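You operate a simulated robot arm through the tools that you are given. There is no shell and no other tool.

Carry out the task below with a simulated robot arm. There is one attempt and no reset: what you move stays moved.

JOB
Restart the line at speed 1 in HAND mode after the emergency stop.
Fine: set mode and speed first; pull the mushroom button out, then CLEAR and ENABLE.

The check looks at the end state, three seconds after you hand in, the way a careful person would. Anything else that was tipped, shoved, dropped, spilled or broken makes it a failure.

ROBOT AND FRAMES
A 7-joint arm with a two-finger gripper, fixed in place. Base frame: the origin is on the floor under the middle of its stand, x ahead of it, y to its left, z up. Readings come in cm, degrees, newtons and seconds.
With the tool pointing down near the work surface it reaches from about 10 to 68 cm from the base axis. Its first joint turns from -66.0 to 66.0 degrees. Payload 2.45 kg.
Tool frame: the origin (TCP) lies between the finger pads and is the grasp point; the fingertips stand 2.6 cm ahead of it; z points along the fingers, y is the line along which they close. The gripper opens to 9.6 cm; its body begins 6.9 cm behind the TCP.
Orientation is that of the tool frame in the base frame, as [roll, pitch, yaw] about the fixed x, y, z axes, in that order (R = Rz(yaw) Ry(pitch) Rx(roll)). With the fingers straight down and closing along the base's y, the tool's x points along the base's -x, its y along +y and its z along -z.

CONTROLS
- The arm moves only by the tool nudge_tool. Its argument "rows" is a list of rows, each a list of 3 entries, a list of its own where there are three numbers: the shift along the tool's x, y, z in cm, then the turn, a rotation vector about the tool's x, y, z in degrees, then the finger opening in cm, from 0 to 9.6. In form: [[[tx, ty, tz], [wx, wy, wz], fingers], ...]. A call has 1 to 20 rows; each row shifts and turns the commanded pose from where the row before left it, along the tool's axes as they then stand. A row lasts 0.2 s, in which the tool goes at most 5 cm and 8.6 degrees; a call with a longer step from one row to the next is refused whole, and so is a gripper value outside its range. A pose out of reach is approached as far as the arm can. The call stops where the force on the tool passes 60 N (or 10 N more than at its start, if that is more) or the arm is blocked; 0.2 s more then pass. The fingers move at their own pace (about 5 cm/s each) and stop on an object; they squeeze with about 41 N. The grip force told is the motor's: it shows also when the fingers shut on nothing. Time passes only in rows, and 0.2 s behind the last, so rows that do not move let the fingers close. The reply holds the time, the measured pose of the TCP, the force on the tool along the base axes, the opening and the grip force, in the units named above and with some noise, with the torque about the TCP (base axes, N m) and any sound that the robot's microphone picked up, and new pictures: "show" is both (left out), scene, wrist or none.
- Cameras (640 x 400 px; columns grow to the right, rows downward): "scene" is fixed at [17.78, -42, 140.51]; the picture's right is [0.48, -0.87, 0.00], its down [-0.66, -0.36, -0.66] and it looks along [0.58, 0.32, -0.75] (base axes); focal length 374 px, centre (320, 200). "wrist" rides on the gripper at [8.2, 0.3, -9.8] in the tool frame; the picture's right is [-0.04, 1.00, 0.00], its down [-0.73, -0.03, -0.68] and it looks along [-0.68, -0.03, 0.73] (tool axes); focal length 256 px, centre (320, 200). There is no depth. A picture from a camera that has moved, and an enlarged one, comes with that camera's place and axes in the base frame and with its lens.
- inspect(camera, box): a new picture of the part [left, top, right, bottom] of that camera's present view, enlarged. It takes no simulated time.
- sign_off(): hands the job in; it is judged then, once.

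Places have to be worked out from the pictures, the camera data and where the tool is seen. Open the gripper and draw the arm clear of the work before you hand the job in, unless the task says otherwise.

The tools are called after "Request:" as name(argument=value, ...) on one line, values as JSON. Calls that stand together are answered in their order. nudge_tool: Moves the arm, as the interface text tells. Its arguments: {"type":"object","properties":{"rows":{"type":"array","items":{"type":"array"}},"show":{"type":"string","enum":["both","scene","wrist","none"]}},"required":["rows"]} The other tools are called the same way: inspect (camera, box) takes an enlarged picture of a part of a camera's view; sign_off () hands the job in.

At the start:

```text
time: 0.0
position: [35.66, -15.68, 87.82]
tool_rot: [-180.0, 0.0, 180.0]
wrist_force: [0.1, 0.4, -0.7]
torque: [0.03, -0.01, -0.05]
finger_gap: 9.59
finger_force: 0.0
```

scene: 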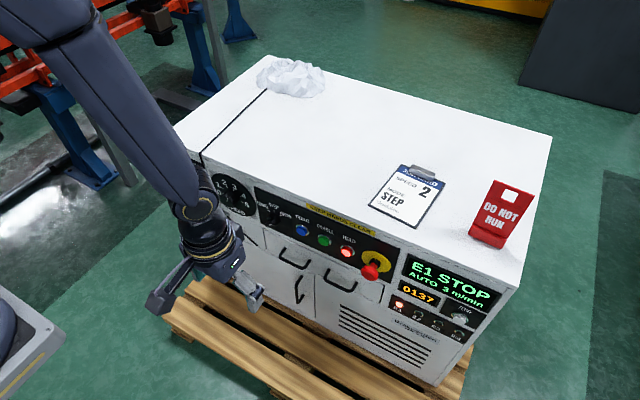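
wrist: 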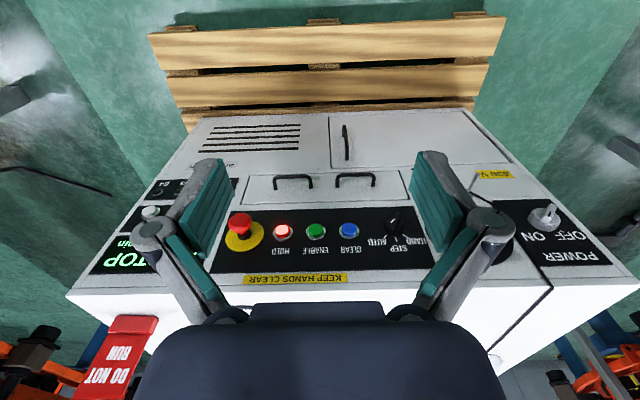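

I start by looking closely at the panel from both cameras before moving anything.

Request:
inspect(camera="scene", box=[190, 160, 390, 285])

Request:
inspect(camera="scene", box=[340, 150, 540, 350])

Request:
inspect(camera="wrist", box=[200, 180, 440, 300])

Request:
inspect(camera="wrist", box=[80, 130, 240, 290])

Request:
inspect(camera="wrist", box=[430, 160, 640, 300])

```text
3.20 times, centred on (290, 222) of scene
camera zoom: at [17.78, -42.0, 140.51], right [0.48, -0.87, 0.0], down [-0.66, -0.36, -0.66], along [0.58, 0.32, -0.75], focal length 1198 px, centre (416, 128)
```

zoom: 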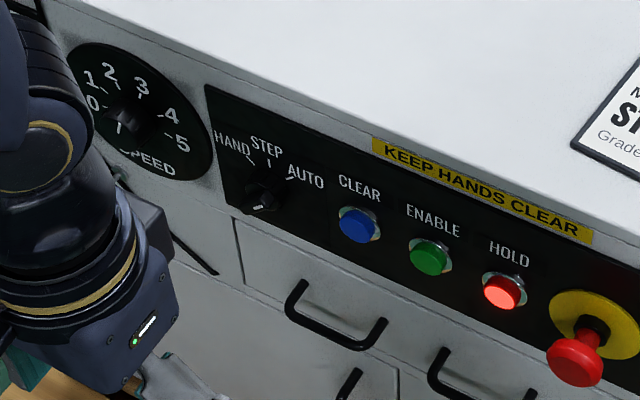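

```text
2.00 times, centred on (440, 250) of scene
camera zoom: at [17.78, -42.0, 140.51], right [0.48, -0.87, 0.0], down [-0.66, -0.36, -0.66], along [0.58, 0.32, -0.75], focal length 749 px, centre (80, 100)
```

zoom: 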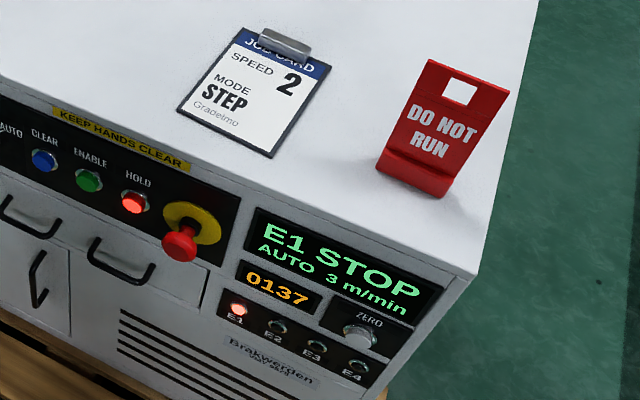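

```text
2.67 times, centred on (320, 240) of wrist
camera zoom: at [27.43, -15.43, 97.49], right [0.04, 1.0, 0.0], down [0.73, -0.03, 0.68], along [0.68, -0.03, -0.73], focal length 683 px, centre (320, 93)
```

zoom: 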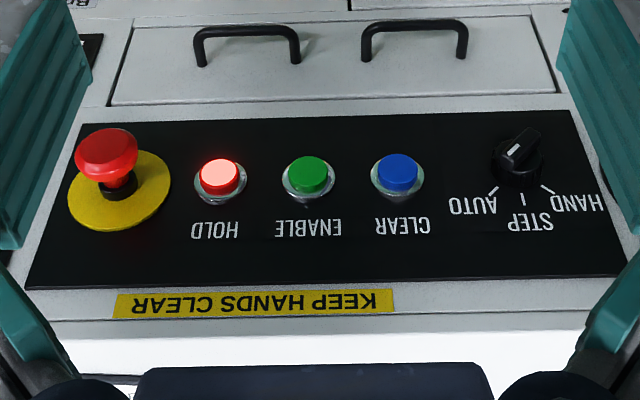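

```text
2.50 times, centred on (160, 210) of wrist
camera zoom: at [27.43, -15.43, 97.49], right [0.04, 1.0, 0.0], down [0.73, -0.03, 0.68], along [0.68, -0.03, -0.73], focal length 640 px, centre (720, 175)
```

zoom: 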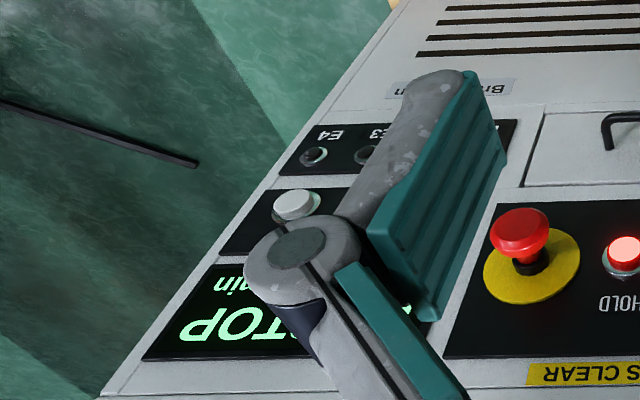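

```text
2.86 times, centred on (535, 230) of wrist
camera zoom: at [27.43, -15.43, 97.49], right [0.04, 1.0, 0.0], down [0.73, -0.03, 0.68], along [0.68, -0.03, -0.73], focal length 731 px, centre (-294, 114)
```

zoom: 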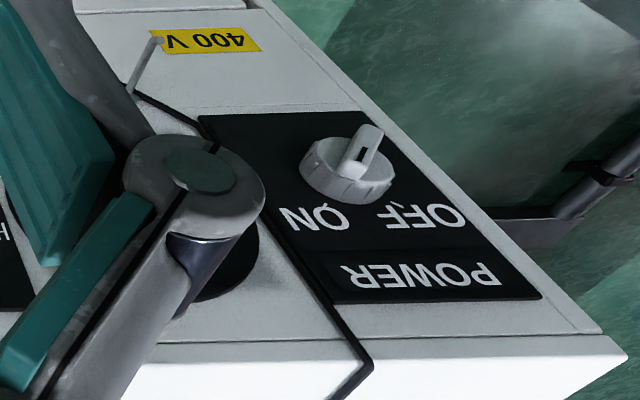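

The wrist camera is mounted upside down with respect to the panel. Triangulating from both views gives a front face at x≈65, buttons at z≈67, CLEAR y≈-11.6, ENABLE y≈-17.9, HOLD y≈-24, mushroom y≈-31, mode knob y≈-3 and speed knob y≈+9. I now move sideways in free air and start tilting the tool from pointing down towards pointing at +x.

Request:
nudge_tool(rows=[[[-2.3, 3.2, 0.7], [0, 0, 0], 9.6], [[-2.3, 3.2, 0.7], [0, 0, 0], 9.6], [[-2.3, 3.2, 0.7], [0, 0, 0], 9.6], [[-2.3, 3.2, 0.7], [0, 0, 0], 9.6], [[0, 0, 0], [0, -8.5, 0], 9.6], [[0, 0, 0], [0, -8.5, 0], 9.6], [[0, 0, 0], [0, -8.5, 0], 9.6], [[0, 0, 0], [0, -8.5, 0], 9.6], [[0, 0, 0], [0, -8.5, 0], 9.6], [[0, 0, 0], [0, 0, 0], 9.6]])

```text
time: 2.2
position: [44.89, -3.06, 84.74]
tool_rot: [-179.9, 42.5, -179.9]
wrist_force: [0.8, 0.6, -0.5]
torque: [-0.01, 0.04, 0.0]
finger_gap: 9.6
finger_force: 0.1
camera wrist: at [32.3, -2.7, 86.35], right [0.03, 1.0, 0.03], down [0.08, -0.03, 1.0], along [1.0, -0.03, -0.08], focal length 256 px, centre (320, 200)
```

scene: 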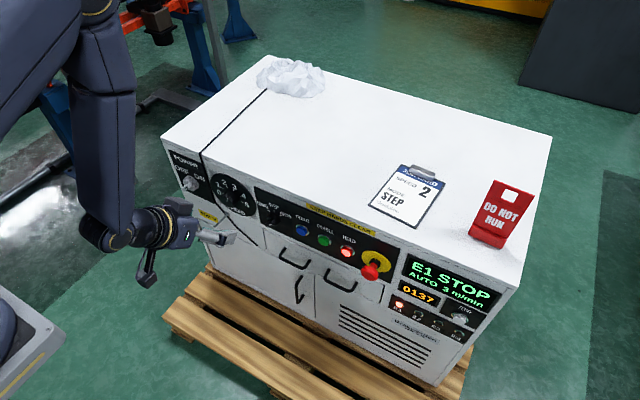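
wrist: 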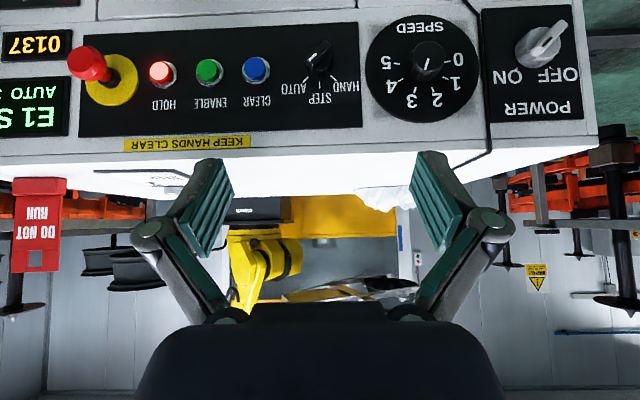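

The camera now looks horizontally at the front face. I take enlarged views of the mode knob, the speed knob and the rest of the panel.

Request:
inspect(camera="wrist", box=[260, 10, 500, 160])

Request:
inspect(camera="wrist", box=[280, 30, 370, 110])

Request:
inspect(camera="wrist", box=[60, 20, 290, 160])

Request:
inspect(camera="scene", box=[155, 140, 315, 250])

```text
2.67 times, centred on (380, 85) of wrist
camera zoom: at [32.3, -2.7, 86.35], right [0.03, 1.0, 0.03], down [0.08, -0.03, 1.0], along [1.0, -0.03, -0.08], focal length 683 px, centre (160, 507)
```

zoom: 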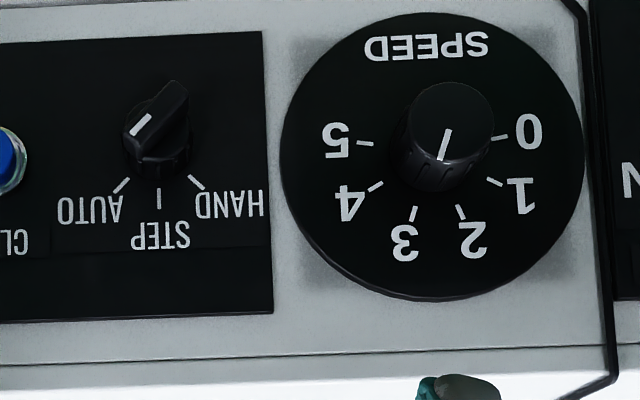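

```text
5.00 times, centred on (325, 70) of wrist
camera zoom: at [32.3, -2.7, 86.35], right [0.03, 1.0, 0.03], down [0.08, -0.03, 1.0], along [1.0, -0.03, -0.08], focal length 1280 px, centre (295, 850)
```

zoom: 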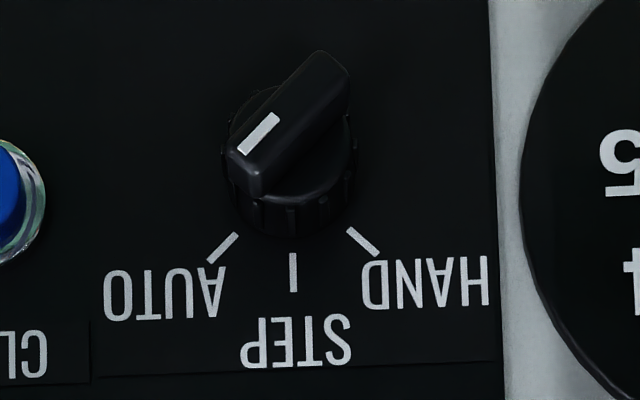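

```text
2.78 times, centred on (175, 90) of wrist
camera zoom: at [32.3, -2.7, 86.35], right [0.03, 1.0, 0.03], down [0.08, -0.03, 1.0], along [1.0, -0.03, -0.08], focal length 712 px, centre (724, 506)
```

zoom: 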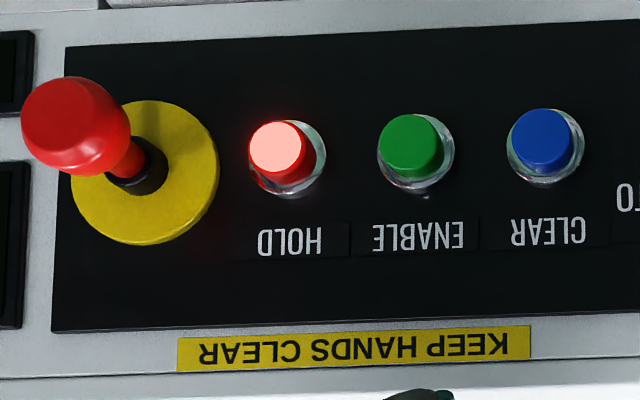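

```text
3.64 times, centred on (235, 195) of scene
camera zoom: at [17.78, -42.0, 140.51], right [0.48, -0.87, 0.0], down [-0.66, -0.36, -0.66], along [0.58, 0.32, -0.75], focal length 1362 px, centre (629, 218)
```

zoom: 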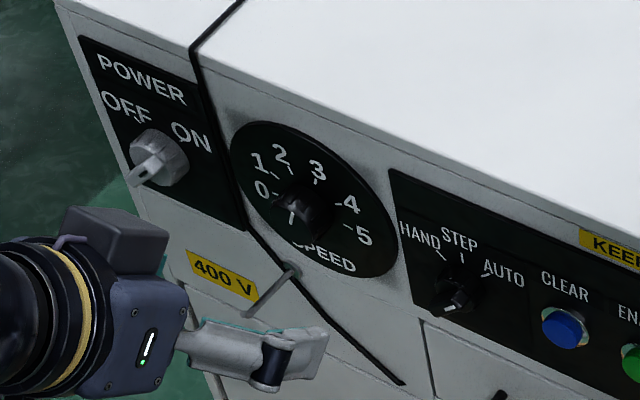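

Mode pointer is at AUTO (45° right of vertical), HAND is 45° left; speed pointer is at 3, and 1 is 80° counter-clockwise; all controls lie on a row at z≈66.6. I finish levelling the tool to point along +x and lower it to that height, still about 15 cm in front of the panel.

Request:
nudge_tool(rows=[[[0, 0, 0], [0, -7.9, 0], 9.6], [[0, 0, 0], [0, -7.9, 0], 9.6], [[0, 0, 0], [0, -7.9, 0], 9.6], [[0, 0, 0], [0, -7.9, 0], 9.6], [[0, 0, 0], [0, -7.9, 0], 9.6], [[0, 0, 0], [0, -8.0, 0], 9.6], [[3.6, 0, 0], [0, 0, 0], 9.6], [[3.6, 0, 0], [0, 0, 0], 9.6], [[3.6, 0, 0], [0, 0, 0], 9.6], [[3.6, 0, 0], [0, 0, 0], 9.6], [[3.7, 0, 0], [0, 0, 0], 9.6], [[0, 0, 0], [0, 0, 0], 9.6]])

```text
time: 4.8
position: [45.69, -3.21, 69.25]
tool_rot: [179.3, 89.8, 179.4]
wrist_force: [-0.1, -0.6, -0.4]
torque: [-0.01, 0.01, 0.0]
finger_gap: 9.62
finger_force: 0.1
out of reach, approached as far as the arm can: row 1, 11
camera wrist: at [35.73, -2.88, 61.12], right [0.0, 1.0, 0.04], down [-0.68, -0.03, 0.73], along [0.74, -0.03, 0.68], focal length 256 px, centre (320, 200)
```

scene: 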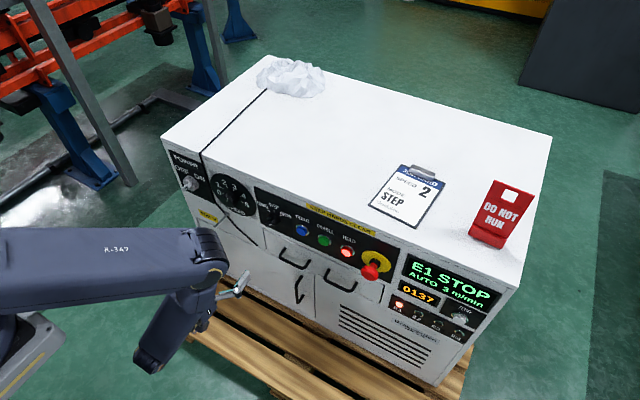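
wrist: 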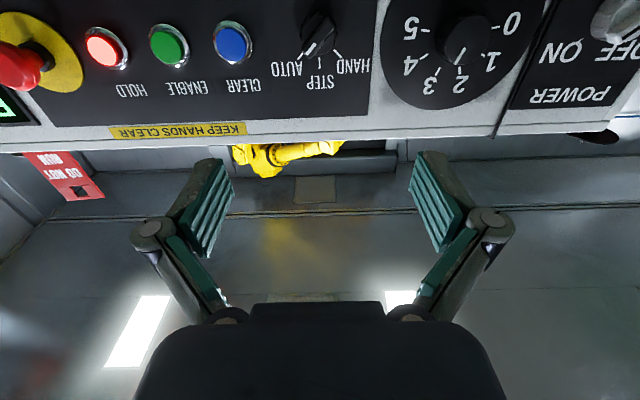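

The arm came up ~2.6 cm short in height this close to its base. I move forward a few cm to where it should reach better and see how the pose tracks.

Request:
nudge_tool(rows=[[[0, 0, 2.0], [0, 0, 0], 9.6], [[0, 0, 2.0], [0, 0, 0], 9.6], [[0, 0, 0], [0, 0, 0], 9.6]])

```text
time: 5.6
position: [49.53, -3.14, 69.15]
tool_rot: [149.7, 90.0, 149.6]
wrist_force: [0.4, 0.8, 0.5]
torque: [0.01, 0.04, 0.01]
finger_gap: 9.59
finger_force: 0.1
camera wrist: at [39.57, -2.81, 60.94], right [0.0, 1.0, 0.04], down [-0.68, -0.03, 0.73], along [0.73, -0.03, 0.68], focal length 256 px, centre (320, 200)
```

scene: 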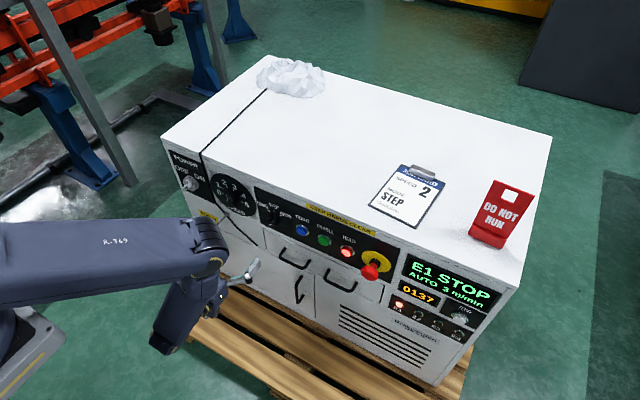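
wrist: 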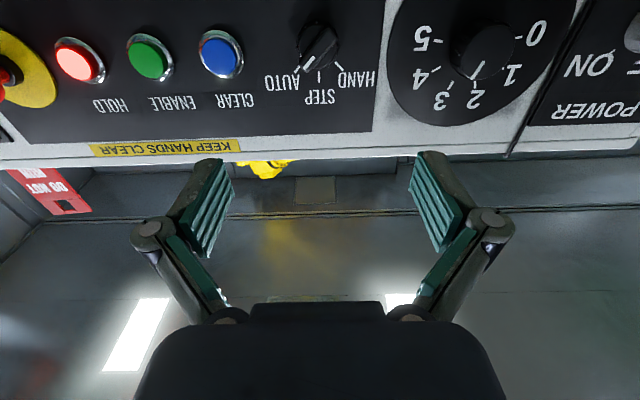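

The pose tracked the forward step, so the height was simply clipped earlier. I lower the tool the remaining ~2.6 cm here.

Request:
nudge_tool(rows=[[[1.3, 0, 0.5], [0, 0, 0], 9.6], [[1.3, 0, 0.5], [0, 0, 0], 9.6], [[0, 0, 0], [0, 0, 0], 9.6]])

```text
time: 6.4
position: [50.18, -3.1, 67.2]
tool_rot: [-7.5, 90.0, -7.5]
wrist_force: [0.8, -0.1, 0.1]
torque: [0.02, 0.02, -0.01]
finger_gap: 9.59
finger_force: 0.1
out of reach, approached as far as the arm can: row 2
camera wrist: at [40.29, -2.82, 59.03], right [0.0, 1.0, 0.04], down [-0.68, -0.03, 0.73], along [0.73, -0.03, 0.68], focal length 256 px, centre (320, 200)
```

scene: 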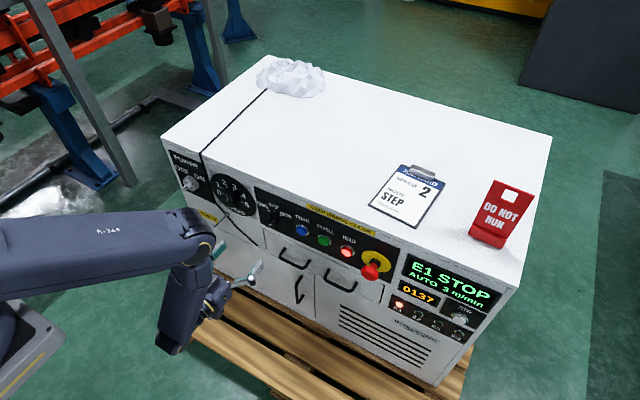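
wrist: 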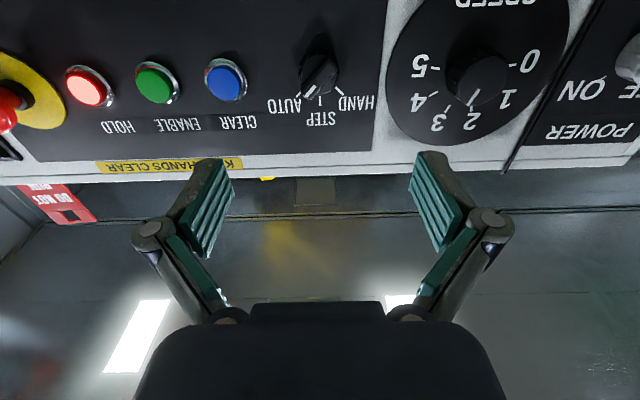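

Height limit relaxes as the arm extends, so I'll be fine closer in. I zoom on the knobs here to refine their positions.

Request:
inspect(camera="wrist", box=[250, 20, 410, 140])

Request:
inspect(camera="wrist", box=[380, 0, 600, 140])

Request:
inspect(camera="wrist", box=[0, 40, 270, 180])

Request:
inspect(camera="scene", box=[150, 140, 410, 320])

```text
3.33 times, centred on (330, 80) of wrist
camera zoom: at [40.29, -2.82, 59.03], right [0.0, 1.0, 0.04], down [-0.68, -0.03, 0.73], along [0.73, -0.03, 0.68], focal length 853 px, centre (287, 600)
```

zoom: 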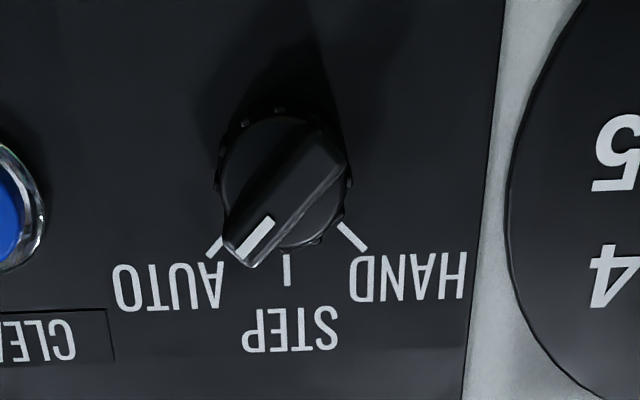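

```text
2.86 times, centred on (490, 70) of wrist
camera zoom: at [40.29, -2.82, 59.03], right [0.0, 1.0, 0.04], down [-0.68, -0.03, 0.73], along [0.73, -0.03, 0.68], focal length 731 px, centre (-166, 571)
```

zoom: 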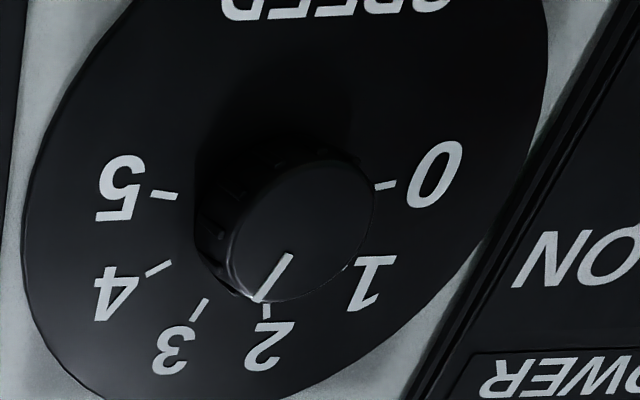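

```text
2.37 times, centred on (135, 110) of wrist
camera zoom: at [40.29, -2.82, 59.03], right [0.0, 1.0, 0.04], down [-0.68, -0.03, 0.73], along [0.73, -0.03, 0.68], focal length 607 px, centre (758, 413)
```

zoom: 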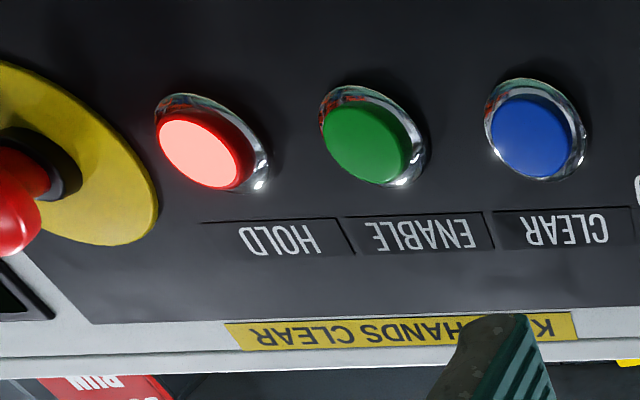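

```text
2.22 times, centred on (280, 230) of scene
camera zoom: at [17.78, -42.0, 140.51], right [0.48, -0.87, 0.0], down [-0.66, -0.36, -0.66], along [0.58, 0.32, -0.75], focal length 832 px, centre (409, 133)
```

zoom: 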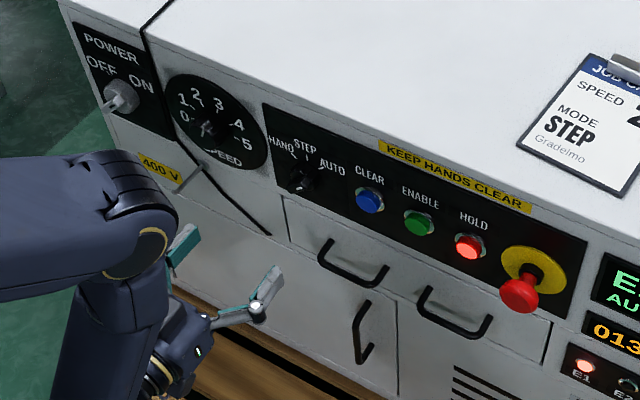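

Refined from two views: mode bar front ≈[62.0,-3.2,65.9], speed knob ≈[62.2,10.15,66.7] (Ø≈4.2), CLEAR front ≈[63.7,-11.6,66.55]. I advance to x≈55, correct the height and roll the tool +45° so that the fingers straddle the AUTO-pointing bar.

Request:
nudge_tool(rows=[[[0, 0, 2.4], [0, 0, 0], 6], [[0, 0, 2.4], [0, 0, 0], 6], [[1.2, -0.1, 0], [0, 0, 0], 6], [[0, 0, 0], [0, 0, 7.5], 6], [[0, 0, 0], [0, 0, 7.5], 6], [[0, 0, 0], [0, 0, 7.5], 6], [[0, 0, 0], [0, 0, 7.5], 6], [[0, 0, 0], [0, 0, 7.5], 6], [[0, 0, 0], [0, 0, 7.5], 6], [[0, 0, 0], [0, 0, 0], 6]])

```text
time: 8.6
position: [55.07, -3.29, 65.91]
tool_rot: [90.1, 44.9, 90.0]
wrist_force: [-0.4, 0.5, 0.1]
torque: [0.01, -0.01, 0.02]
finger_gap: 5.99
finger_force: 0.2
camera wrist: at [45.14, 2.68, 60.27], right [0.0, 0.68, 0.74], down [-0.68, -0.54, 0.5], along [0.73, -0.5, 0.46], focal length 256 px, centre (320, 200)
```

scene: 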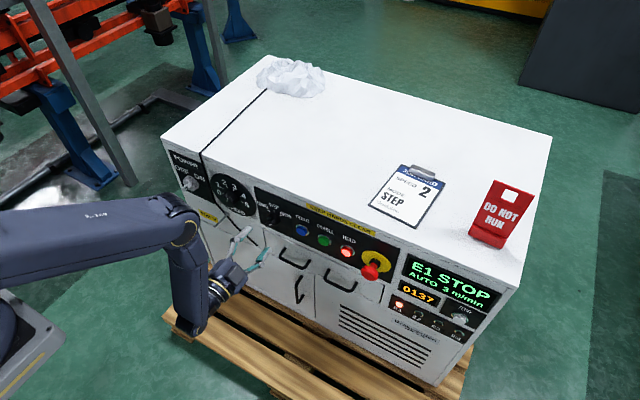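
wrist: 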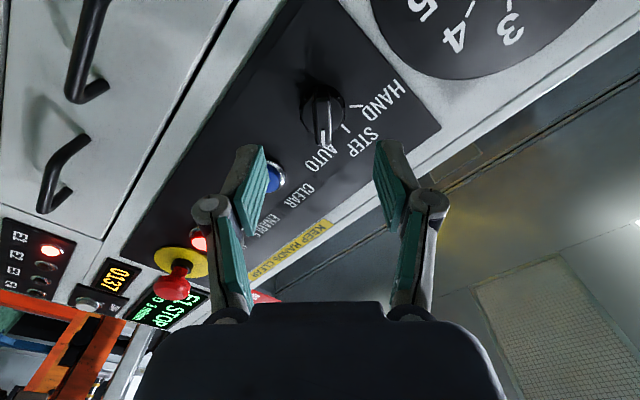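

The bar now appears in line between the fingers. I zoom to check centring before going in.

Request:
inspect(camera="wrist", box=[240, 50, 420, 190])

Request:
inspect(camera="scene", box=[180, 180, 320, 290])

```text
2.86 times, centred on (330, 120) of wrist
camera zoom: at [45.14, 2.68, 60.27], right [0.0, 0.68, 0.74], down [-0.68, -0.54, 0.5], along [0.73, -0.5, 0.46], focal length 731 px, centre (291, 429)
```

zoom: 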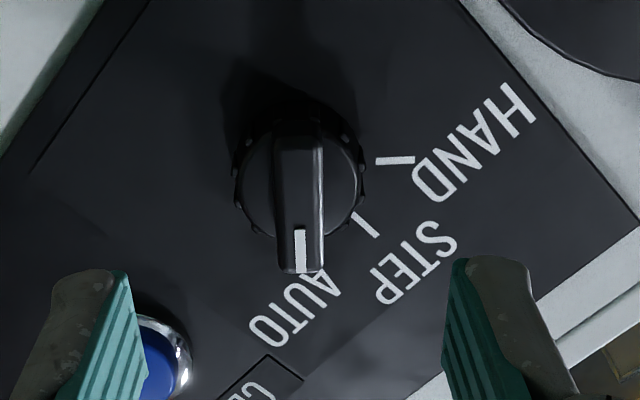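

```text
3.64 times, centred on (250, 235) of scene
camera zoom: at [17.78, -42.0, 140.51], right [0.48, -0.87, 0.0], down [-0.66, -0.36, -0.66], along [0.58, 0.32, -0.75], focal length 1362 px, centre (574, 73)
```

zoom: 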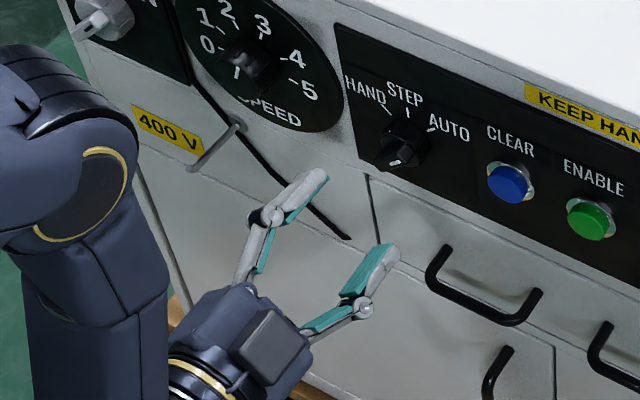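

Bar axis works out at y≈-3.05, z≈65.8, within 2 mm of the tool axis. I make the small correction and go forward until the tips are just past the bar front.

Request:
nudge_tool(rows=[[[0.14, 0.07, 1.5], [0, 0, 0], 5], [[0, 0, 1.5], [0, 0, 0], 5], [[0, 0, 1.3], [0, 0, 0], 5], [[0, 0, 0], [0, 0, 0], 5]])

```text
time: 9.6
position: [59.43, -3.3, 66.07]
tool_rot: [89.9, 45.0, 90.0]
wrist_force: [-0.4, 0.6, 1.1]
torque: [0.02, 0.0, 0.01]
finger_gap: 5.0
finger_force: 0.2
camera wrist: at [49.41, 2.74, 60.44], right [0.0, 0.68, 0.73], down [-0.68, -0.54, 0.5], along [0.73, -0.5, 0.46], focal length 256 px, centre (320, 200)
```

scene: 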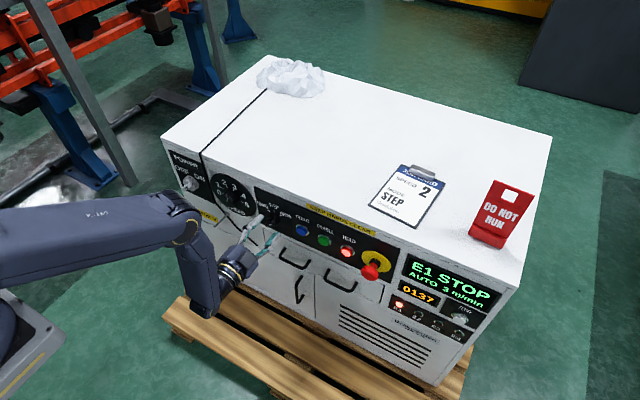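
wrist: 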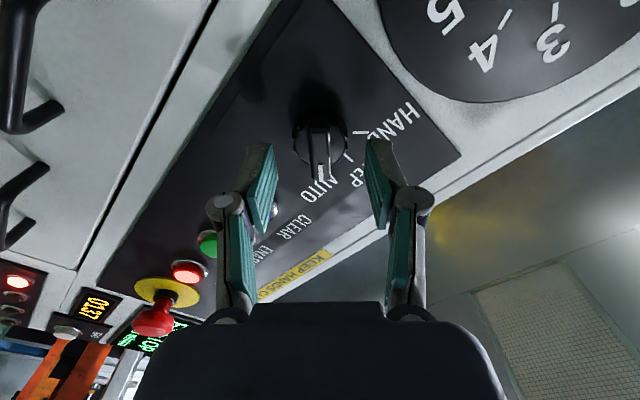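

Tips are now around the bar front. A zoom to check alignment and depth before closing.

Request:
inspect(camera="wrist", box=[240, 80, 420, 220])

Request:
inspect(camera="scene", box=[220, 180, 320, 270])

```text
2.86 times, centred on (330, 150) of wrist
camera zoom: at [49.41, 2.74, 60.44], right [0.0, 0.68, 0.73], down [-0.68, -0.54, 0.5], along [0.73, -0.5, 0.46], focal length 731 px, centre (291, 343)
```

zoom: 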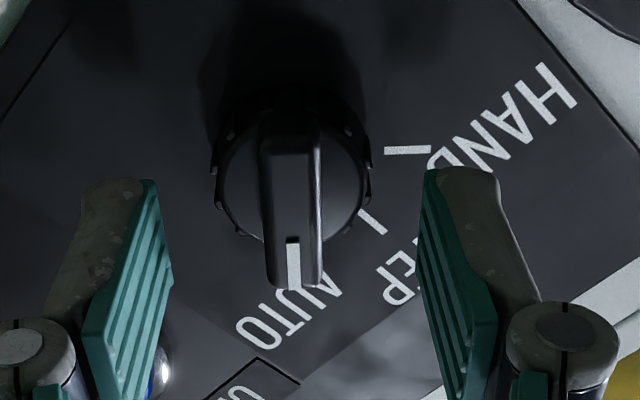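

```text
4.44 times, centred on (270, 225) of scene
camera zoom: at [17.78, -42.0, 140.51], right [0.48, -0.87, 0.0], down [-0.66, -0.36, -0.66], along [0.58, 0.32, -0.75], focal length 1664 px, centre (542, 89)
```

zoom: 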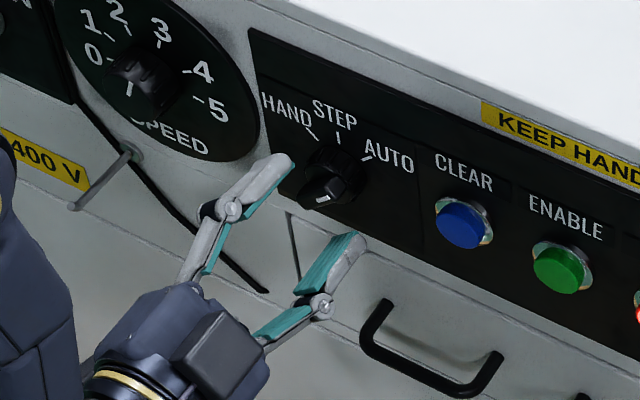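

The bar is centred between the pads (≈1 mm off), tips level with its front face at x≈62. I go 0.9 cm deeper and close on it.

Request:
nudge_tool(rows=[[[0.1, 0, 0.5], [0, 0, 0], 5], [[0, 0, 0.4], [0, 0, 0], 5], [[0, 0, 0], [0, 0, 0], 3], [[0, 0, 0], [0, 0, 0], 1.5], [[0, 0, 0], [0, 0, 0], 0.5], [[0, 0, 0], [0, 0, 0], 0.5]])

```text
time: 11.0
position: [60.31, -3.02, 65.81]
tool_rot: [89.8, 45.0, 89.9]
wrist_force: [-2.0, 5.9, 7.1]
torque: [-0.01, -0.36, -0.02]
finger_gap: 1.2
finger_force: 38.4
camera wrist: at [50.42, 2.94, 60.21], right [0.0, 0.68, 0.74], down [-0.68, -0.54, 0.5], along [0.73, -0.5, 0.46], focal length 256 px, centre (320, 200)
```

scene: 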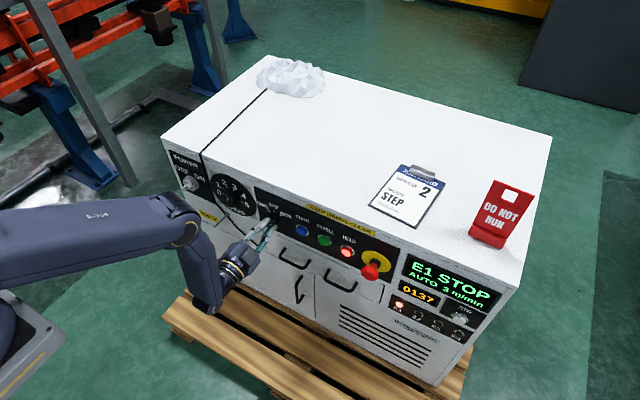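
wrist: 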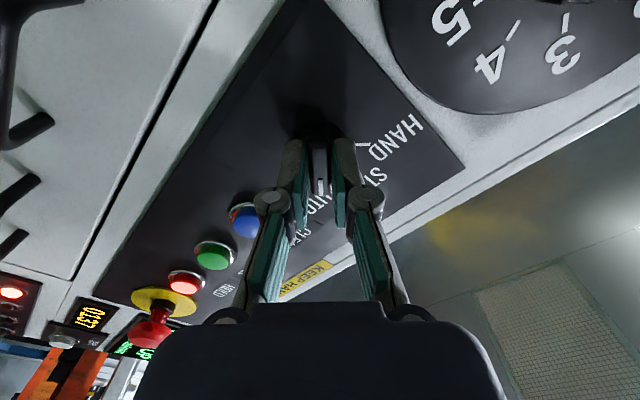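

Gripped at 1.2 cm with 38 N. I now turn the knob counter-clockwise (tool z negative), first half way, to see how it behaves.

Request:
nudge_tool(rows=[[[0, 0, 0], [0, 0, -7.5], 0.5], [[0, 0, 0], [0, 0, -7.5], 0.5], [[0, 0, 0], [0, 0, -7.5], 0.5], [[0, 0, 0], [0, 0, -7.5], 0.5], [[0, 0, 0], [0, 0, -7.5], 0.5], [[0, 0, 0], [0, 0, -7.5], 0.5], [[0, 0, 0], [0, 0, 0], 0.5]])

Request:
inspect(camera="scene", box=[380, 240, 520, 350])

Request:
inspect(camera="wrist", box=[220, 60, 440, 220])

```text
time: 12.6
position: [60.38, -3.16, 65.78]
tool_rot: [-109.4, 89.9, -109.2]
wrist_force: [28.4, 2.2, -7.5]
torque: [-0.04, 0.48, 0.05]
finger_gap: 1.18
finger_force: 39.0
camera wrist: at [50.4, -2.89, 57.56], right [0.0, 1.0, 0.04], down [-0.68, -0.03, 0.73], along [0.73, -0.03, 0.68], focal length 256 px, centre (320, 200)
```

scene: 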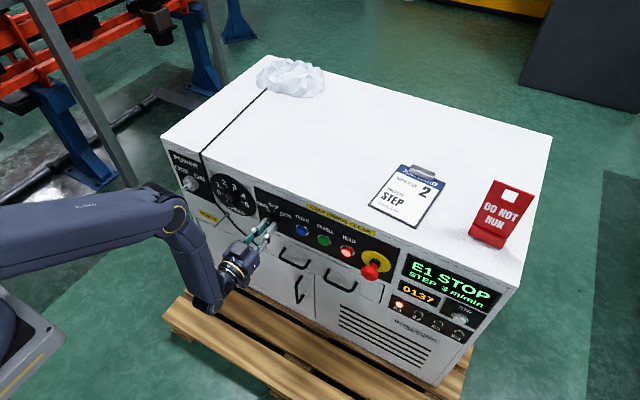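
wrist: 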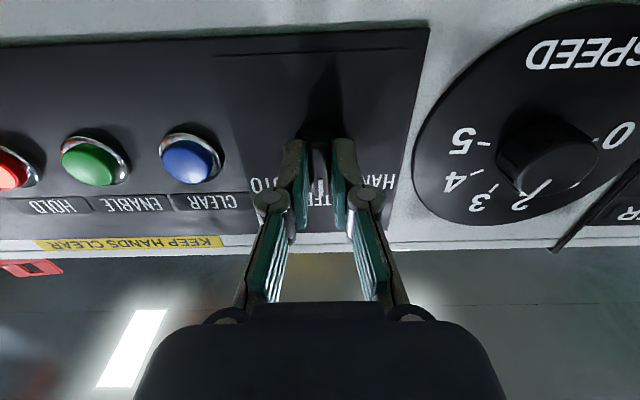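

```text
3.64 times, centred on (450, 295) of scene
camera zoom: at [17.84, -42.0, 140.5], right [0.48, -0.87, 0.0], down [-0.66, -0.36, -0.66], along [0.58, 0.32, -0.75], focal length 1362 px, centre (-153, -146)
```

zoom: 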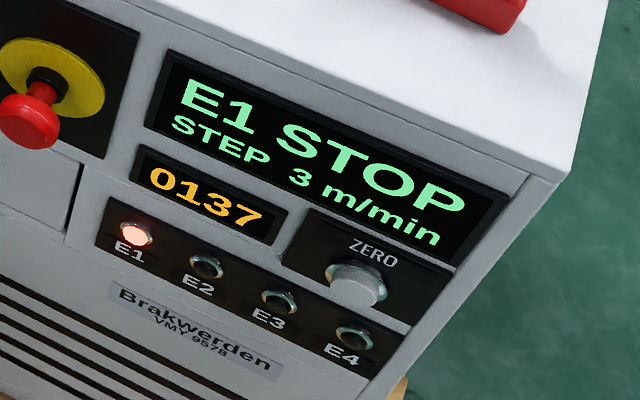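

```text
2.50 times, centred on (330, 140) of wrist
camera zoom: at [50.4, -2.89, 57.56], right [0.0, 1.0, 0.04], down [-0.68, -0.03, 0.73], along [0.73, -0.03, 0.68], focal length 640 px, centre (295, 350)
```

zoom: 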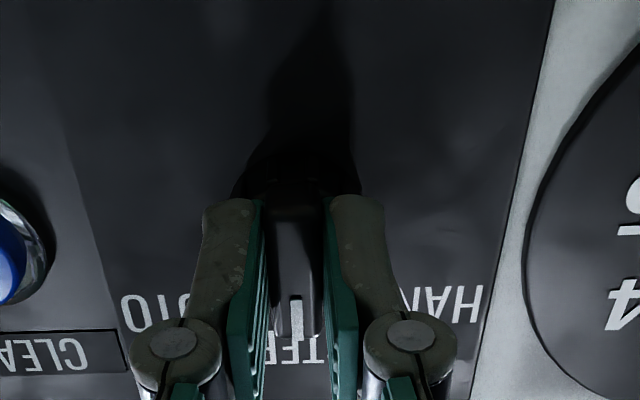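

The display now reads "STEP 3 m/min", so the knob follows. There's ~28 N along x from small arm drift; I turn on to HAND in a slower manner and watch the force.

Request:
nudge_tool(rows=[[[0, 0, 0.0], [0, 0, 0], 0.5], [[0, 0, 0], [0, 0, -7.5], 0.5], [[0, 0, 0], [0, 0, -7.5], 0.5], [[0, 0, 0], [0, 0, -7.5], 0.5], [[0, 0, 0], [0, 0, 0], 0.5]], show="scene")

```text
time: 13.8
position: [60.33, -3.23, 65.74]
tool_rot: [-89.8, 67.2, -89.7]
wrist_force: [27.1, -9.9, -0.8]
torque: [0.03, 0.17, -0.25]
finger_gap: 1.2
finger_force: 38.8
```

scene: 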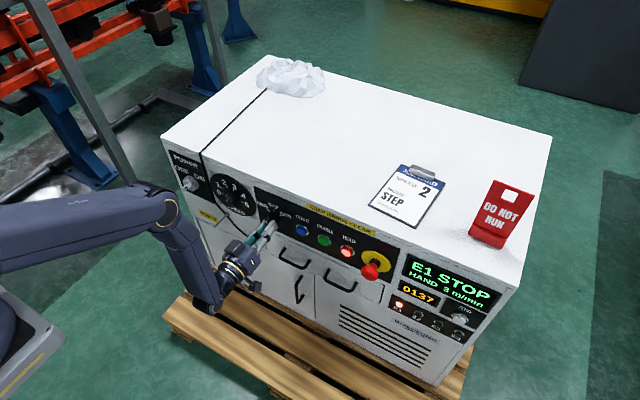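

Display has switched to HAND already at the half-way angle; I finish the turn so the pointer sits exactly on HAND.

Request:
nudge_tool(rows=[[[0, 0, 0], [0, 0, -7.5], 0.5], [[0, 0, 0], [0, 0, -7.5], 0.5], [[0, 0, 0], [0, 0, -7.5], 0.5], [[0, 0, 0], [0, 0, 0], 0.5]])

```text
time: 14.8
position: [60.29, -3.38, 65.81]
tool_rot: [-89.7, 44.9, -90.1]
wrist_force: [12.6, -23.8, 12.5]
torque: [0.11, -0.99, 0.2]
finger_gap: 1.2
finger_force: 38.8
camera wrist: at [50.37, -8.85, 59.75], right [0.01, 0.73, -0.68], down [-0.68, 0.5, 0.54], along [0.73, 0.46, 0.5], focal length 256 px, centre (320, 200)
```

scene: 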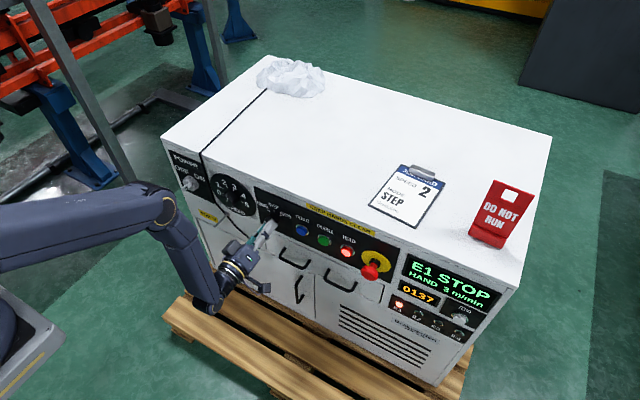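
wrist: 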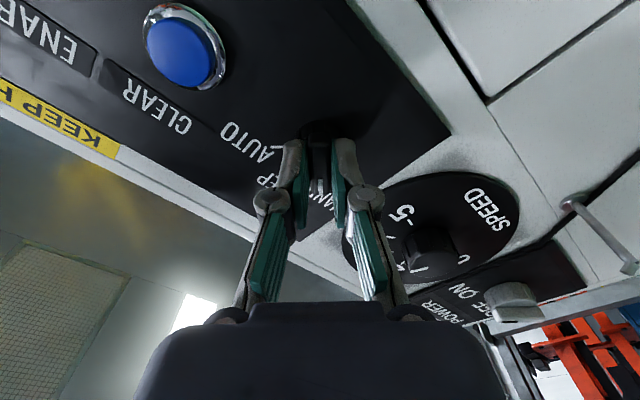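

The tool is at the HAND angle (45° left) and the display says HAND. I let go and back straight out.

Request:
nudge_tool(rows=[[[0, 0, 0], [0, 0, 0], 2.5], [[0, 0, 0], [0, 0, 0], 4.5], [[0, 0, 0], [0, 0, 0], 4.5], [[0, 0, -1.5], [0, 0, 0], 4.5], [[0, 0, -2.0], [0, 0, 0], 4.5], [[0, 0, -2.0], [0, 0, 0], 4.5], [[0, 0, 0], [0, 0, 0], 4.5]])

Request:
inspect(camera="wrist", box=[220, 50, 420, 200])

Request:
inspect(camera="scene", box=[380, 240, 520, 350])

```text
time: 16.4
position: [54.78, -2.92, 65.94]
tool_rot: [-90.0, 45.0, -90.0]
wrist_force: [0.2, 0.6, -0.6]
torque: [-0.01, 0.0, 0.01]
finger_gap: 4.51
finger_force: 0.0
camera wrist: at [44.87, -8.5, 59.85], right [0.0, 0.73, -0.68], down [-0.68, 0.5, 0.54], along [0.73, 0.46, 0.5], focal length 256 px, centre (320, 200)
```

scene: 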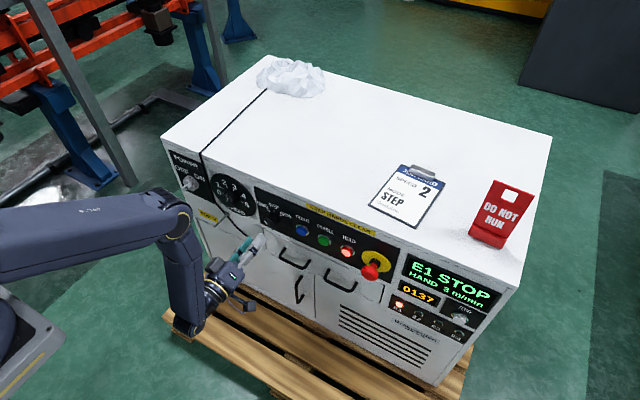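
wrist: 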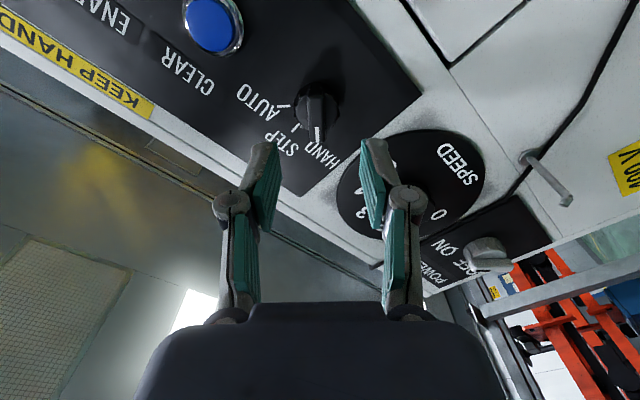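

```text
2.67 times, centred on (320, 125) of wrist
camera zoom: at [44.87, -8.5, 59.85], right [0.0, 0.73, -0.68], down [-0.68, 0.5, 0.54], along [0.73, 0.46, 0.5], focal length 683 px, centre (320, 400)
```

zoom: 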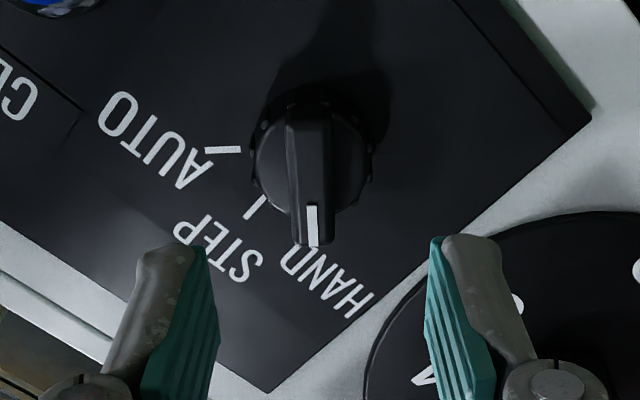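

```text
3.64 times, centred on (450, 295) of scene
camera zoom: at [17.78, -42.0, 140.51], right [0.48, -0.87, 0.0], down [-0.66, -0.36, -0.66], along [0.58, 0.32, -0.75], focal length 1362 px, centre (-153, -146)
```

zoom: 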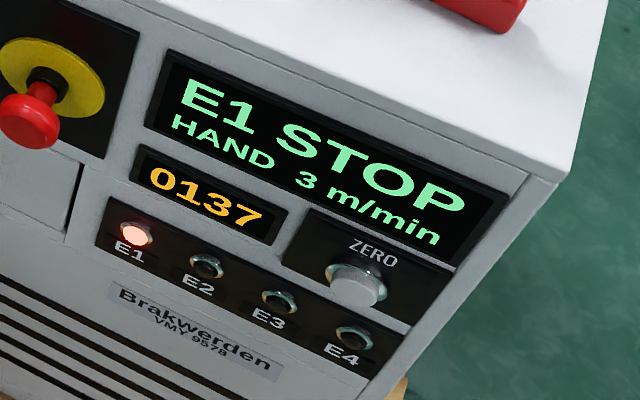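

HAND is confirmed on pointer and display. Next the speed knob at y≈10.15, z≈66.7: I shift sideways at x≈54.8 (well clear of the hook at y≈14.5, z≈57) and roll back to about +35° so I have room for an 80° counter-clockwise turn.

Request:
nudge_tool(rows=[[[-2.45, 2.18, 0], [0, 0, 0], 6.2], [[-2.45, 2.18, 0], [0, 0, 0], 6.2], [[-2.45, 2.18, 0], [0, 0, 0], 6.2], [[-2.45, 2.18, 0], [0, 0, 0], 6.2], [[0, 0, 0], [0, 0, 8], 6.2], [[0, 0, 0], [0, 0, 8], 6.2], [[0, 0, 0], [0, 0, 8], 6.2], [[0, 0, 0], [0, 0, 8], 6.2], [[0, 0, 0], [0, 0, 8], 6.2], [[0, 0, 0], [0, 0, 8], 6.2], [[0, 0, 0], [0, 0, 8], 6.2], [[0, 0, 0], [0, 0, 8], 6.2], [[0, 0, 0], [0, 0, 8], 6.2], [[0, 0, 0], [0, 0, 8], 6.2], [[0, 0, 0], [0, 0, 0], 6.2]])

Request:
inspect(camera="wrist", box=[220, 40, 420, 200])

Request:
inspect(camera="scene", box=[150, 140, 310, 260])

```text
time: 19.6
position: [54.79, 9.83, 66.38]
tool_rot: [90.0, 54.9, 90.0]
wrist_force: [0.0, 0.3, -0.7]
torque: [-0.01, 0.0, 0.02]
finger_gap: 6.22
finger_force: 0.0
camera wrist: at [44.8, 14.89, 59.92], right [0.0, 0.79, 0.61], down [-0.68, -0.45, 0.58], along [0.73, -0.41, 0.54], focal length 256 px, centre (320, 200)
```

scene: 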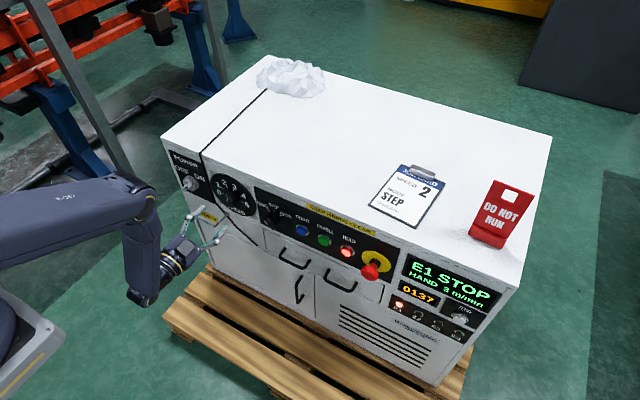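
wrist: 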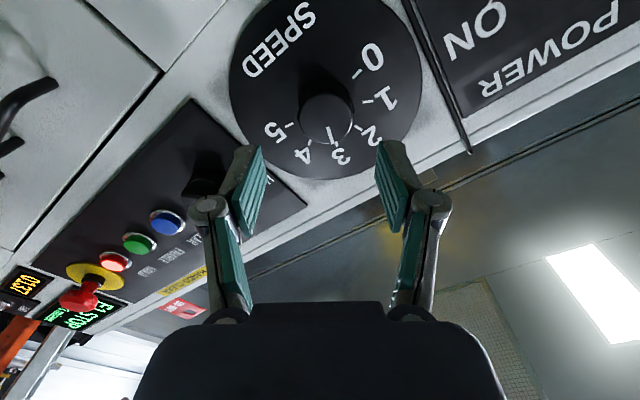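

```text
2.50 times, centred on (320, 120) of wrist
camera zoom: at [44.8, 14.89, 59.92], right [0.0, 0.79, 0.61], down [-0.68, -0.45, 0.58], along [0.73, -0.41, 0.54], focal length 640 px, centre (320, 400)
```

zoom: 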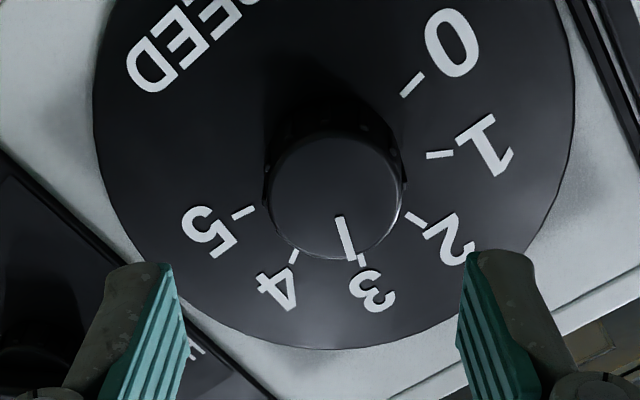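

```text
3.33 times, centred on (230, 200) of scene
camera zoom: at [17.78, -42.0, 140.51], right [0.48, -0.87, 0.0], down [-0.66, -0.36, -0.66], along [0.58, 0.32, -0.75], focal length 1248 px, centre (620, 200)
```

zoom: 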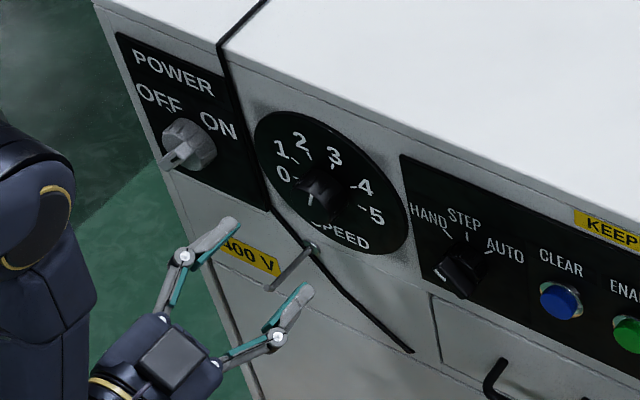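

The tool axis is about 0.5 cm off the knob centre along the closing line (knob ≈ y 10.3, z 66.6). I correct this and advance so the tips are level with the knob front.

Request:
nudge_tool(rows=[[[0.1, 0.48, 1.0], [0, 0, 0], 6.2], [[0, 0, 1.5], [0, 0, 0], 6.2], [[0, 0, 1.3], [0, 0, 0], 6.2], [[0, 0, 1.0], [0, 0, 0], 6.2], [[0, 0, 0], [0, 0, 0], 6.2]])

Request:
inspect(camera="wrist", box=[220, 60, 420, 220])

Request:
inspect(camera="scene", box=[170, 150, 290, 250])

```text
time: 20.8
position: [59.61, 10.3, 66.66]
tool_rot: [90.0, 55.0, 90.0]
wrist_force: [0.3, 0.4, 0.3]
torque: [-0.02, -0.04, -0.01]
finger_gap: 6.23
finger_force: 0.0
camera wrist: at [49.65, 15.26, 60.07], right [0.0, 0.8, 0.61], down [-0.68, -0.44, 0.58], along [0.73, -0.41, 0.54], focal length 256 px, centre (320, 200)
```

scene: 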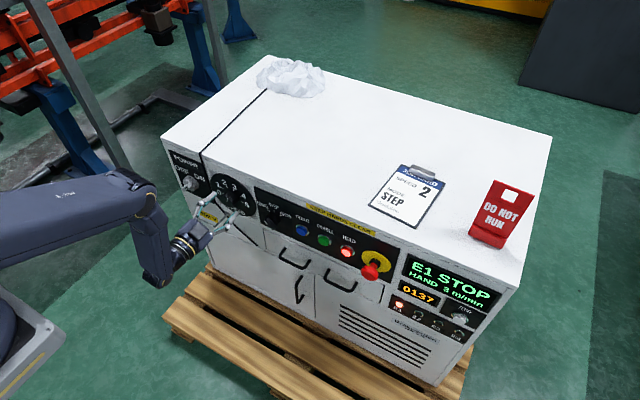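
wrist: 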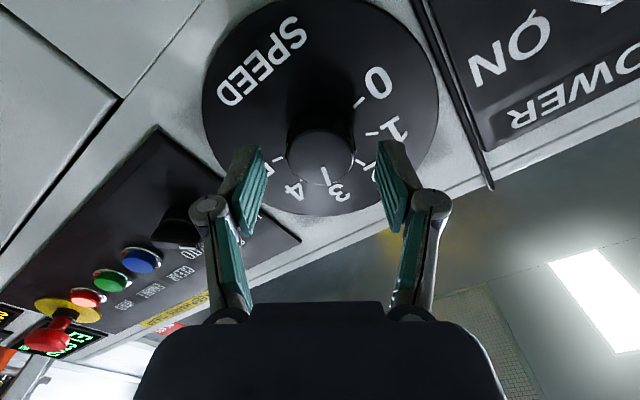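

```text
2.50 times, centred on (320, 140) of wrist
camera zoom: at [49.65, 15.26, 60.07], right [0.0, 0.8, 0.61], down [-0.68, -0.44, 0.58], along [0.73, -0.41, 0.54], focal length 640 px, centre (320, 350)
```

zoom: 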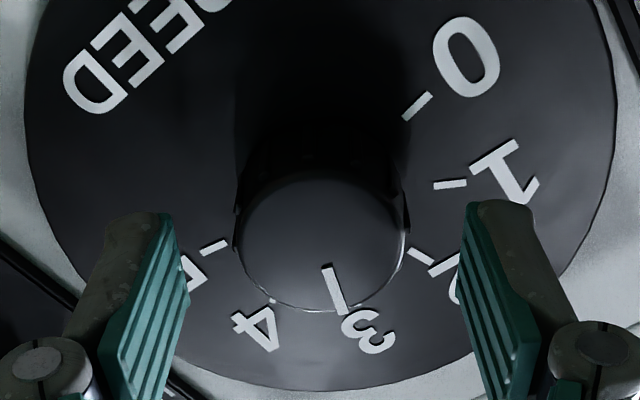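

```text
4.00 times, centred on (230, 200) of scene
camera zoom: at [17.78, -42.0, 140.51], right [0.48, -0.87, 0.0], down [-0.66, -0.36, -0.66], along [0.58, 0.32, -0.75], focal length 1498 px, centre (680, 200)
```

zoom: 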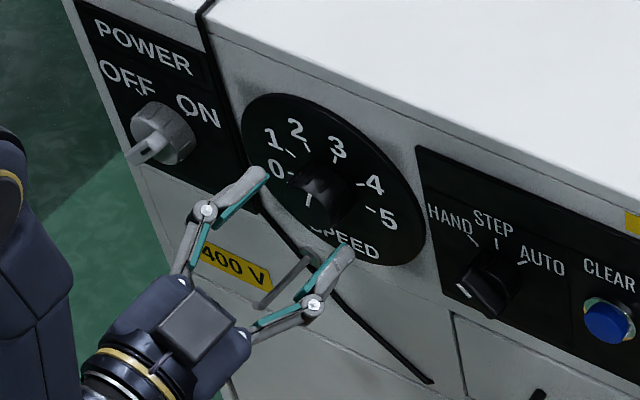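

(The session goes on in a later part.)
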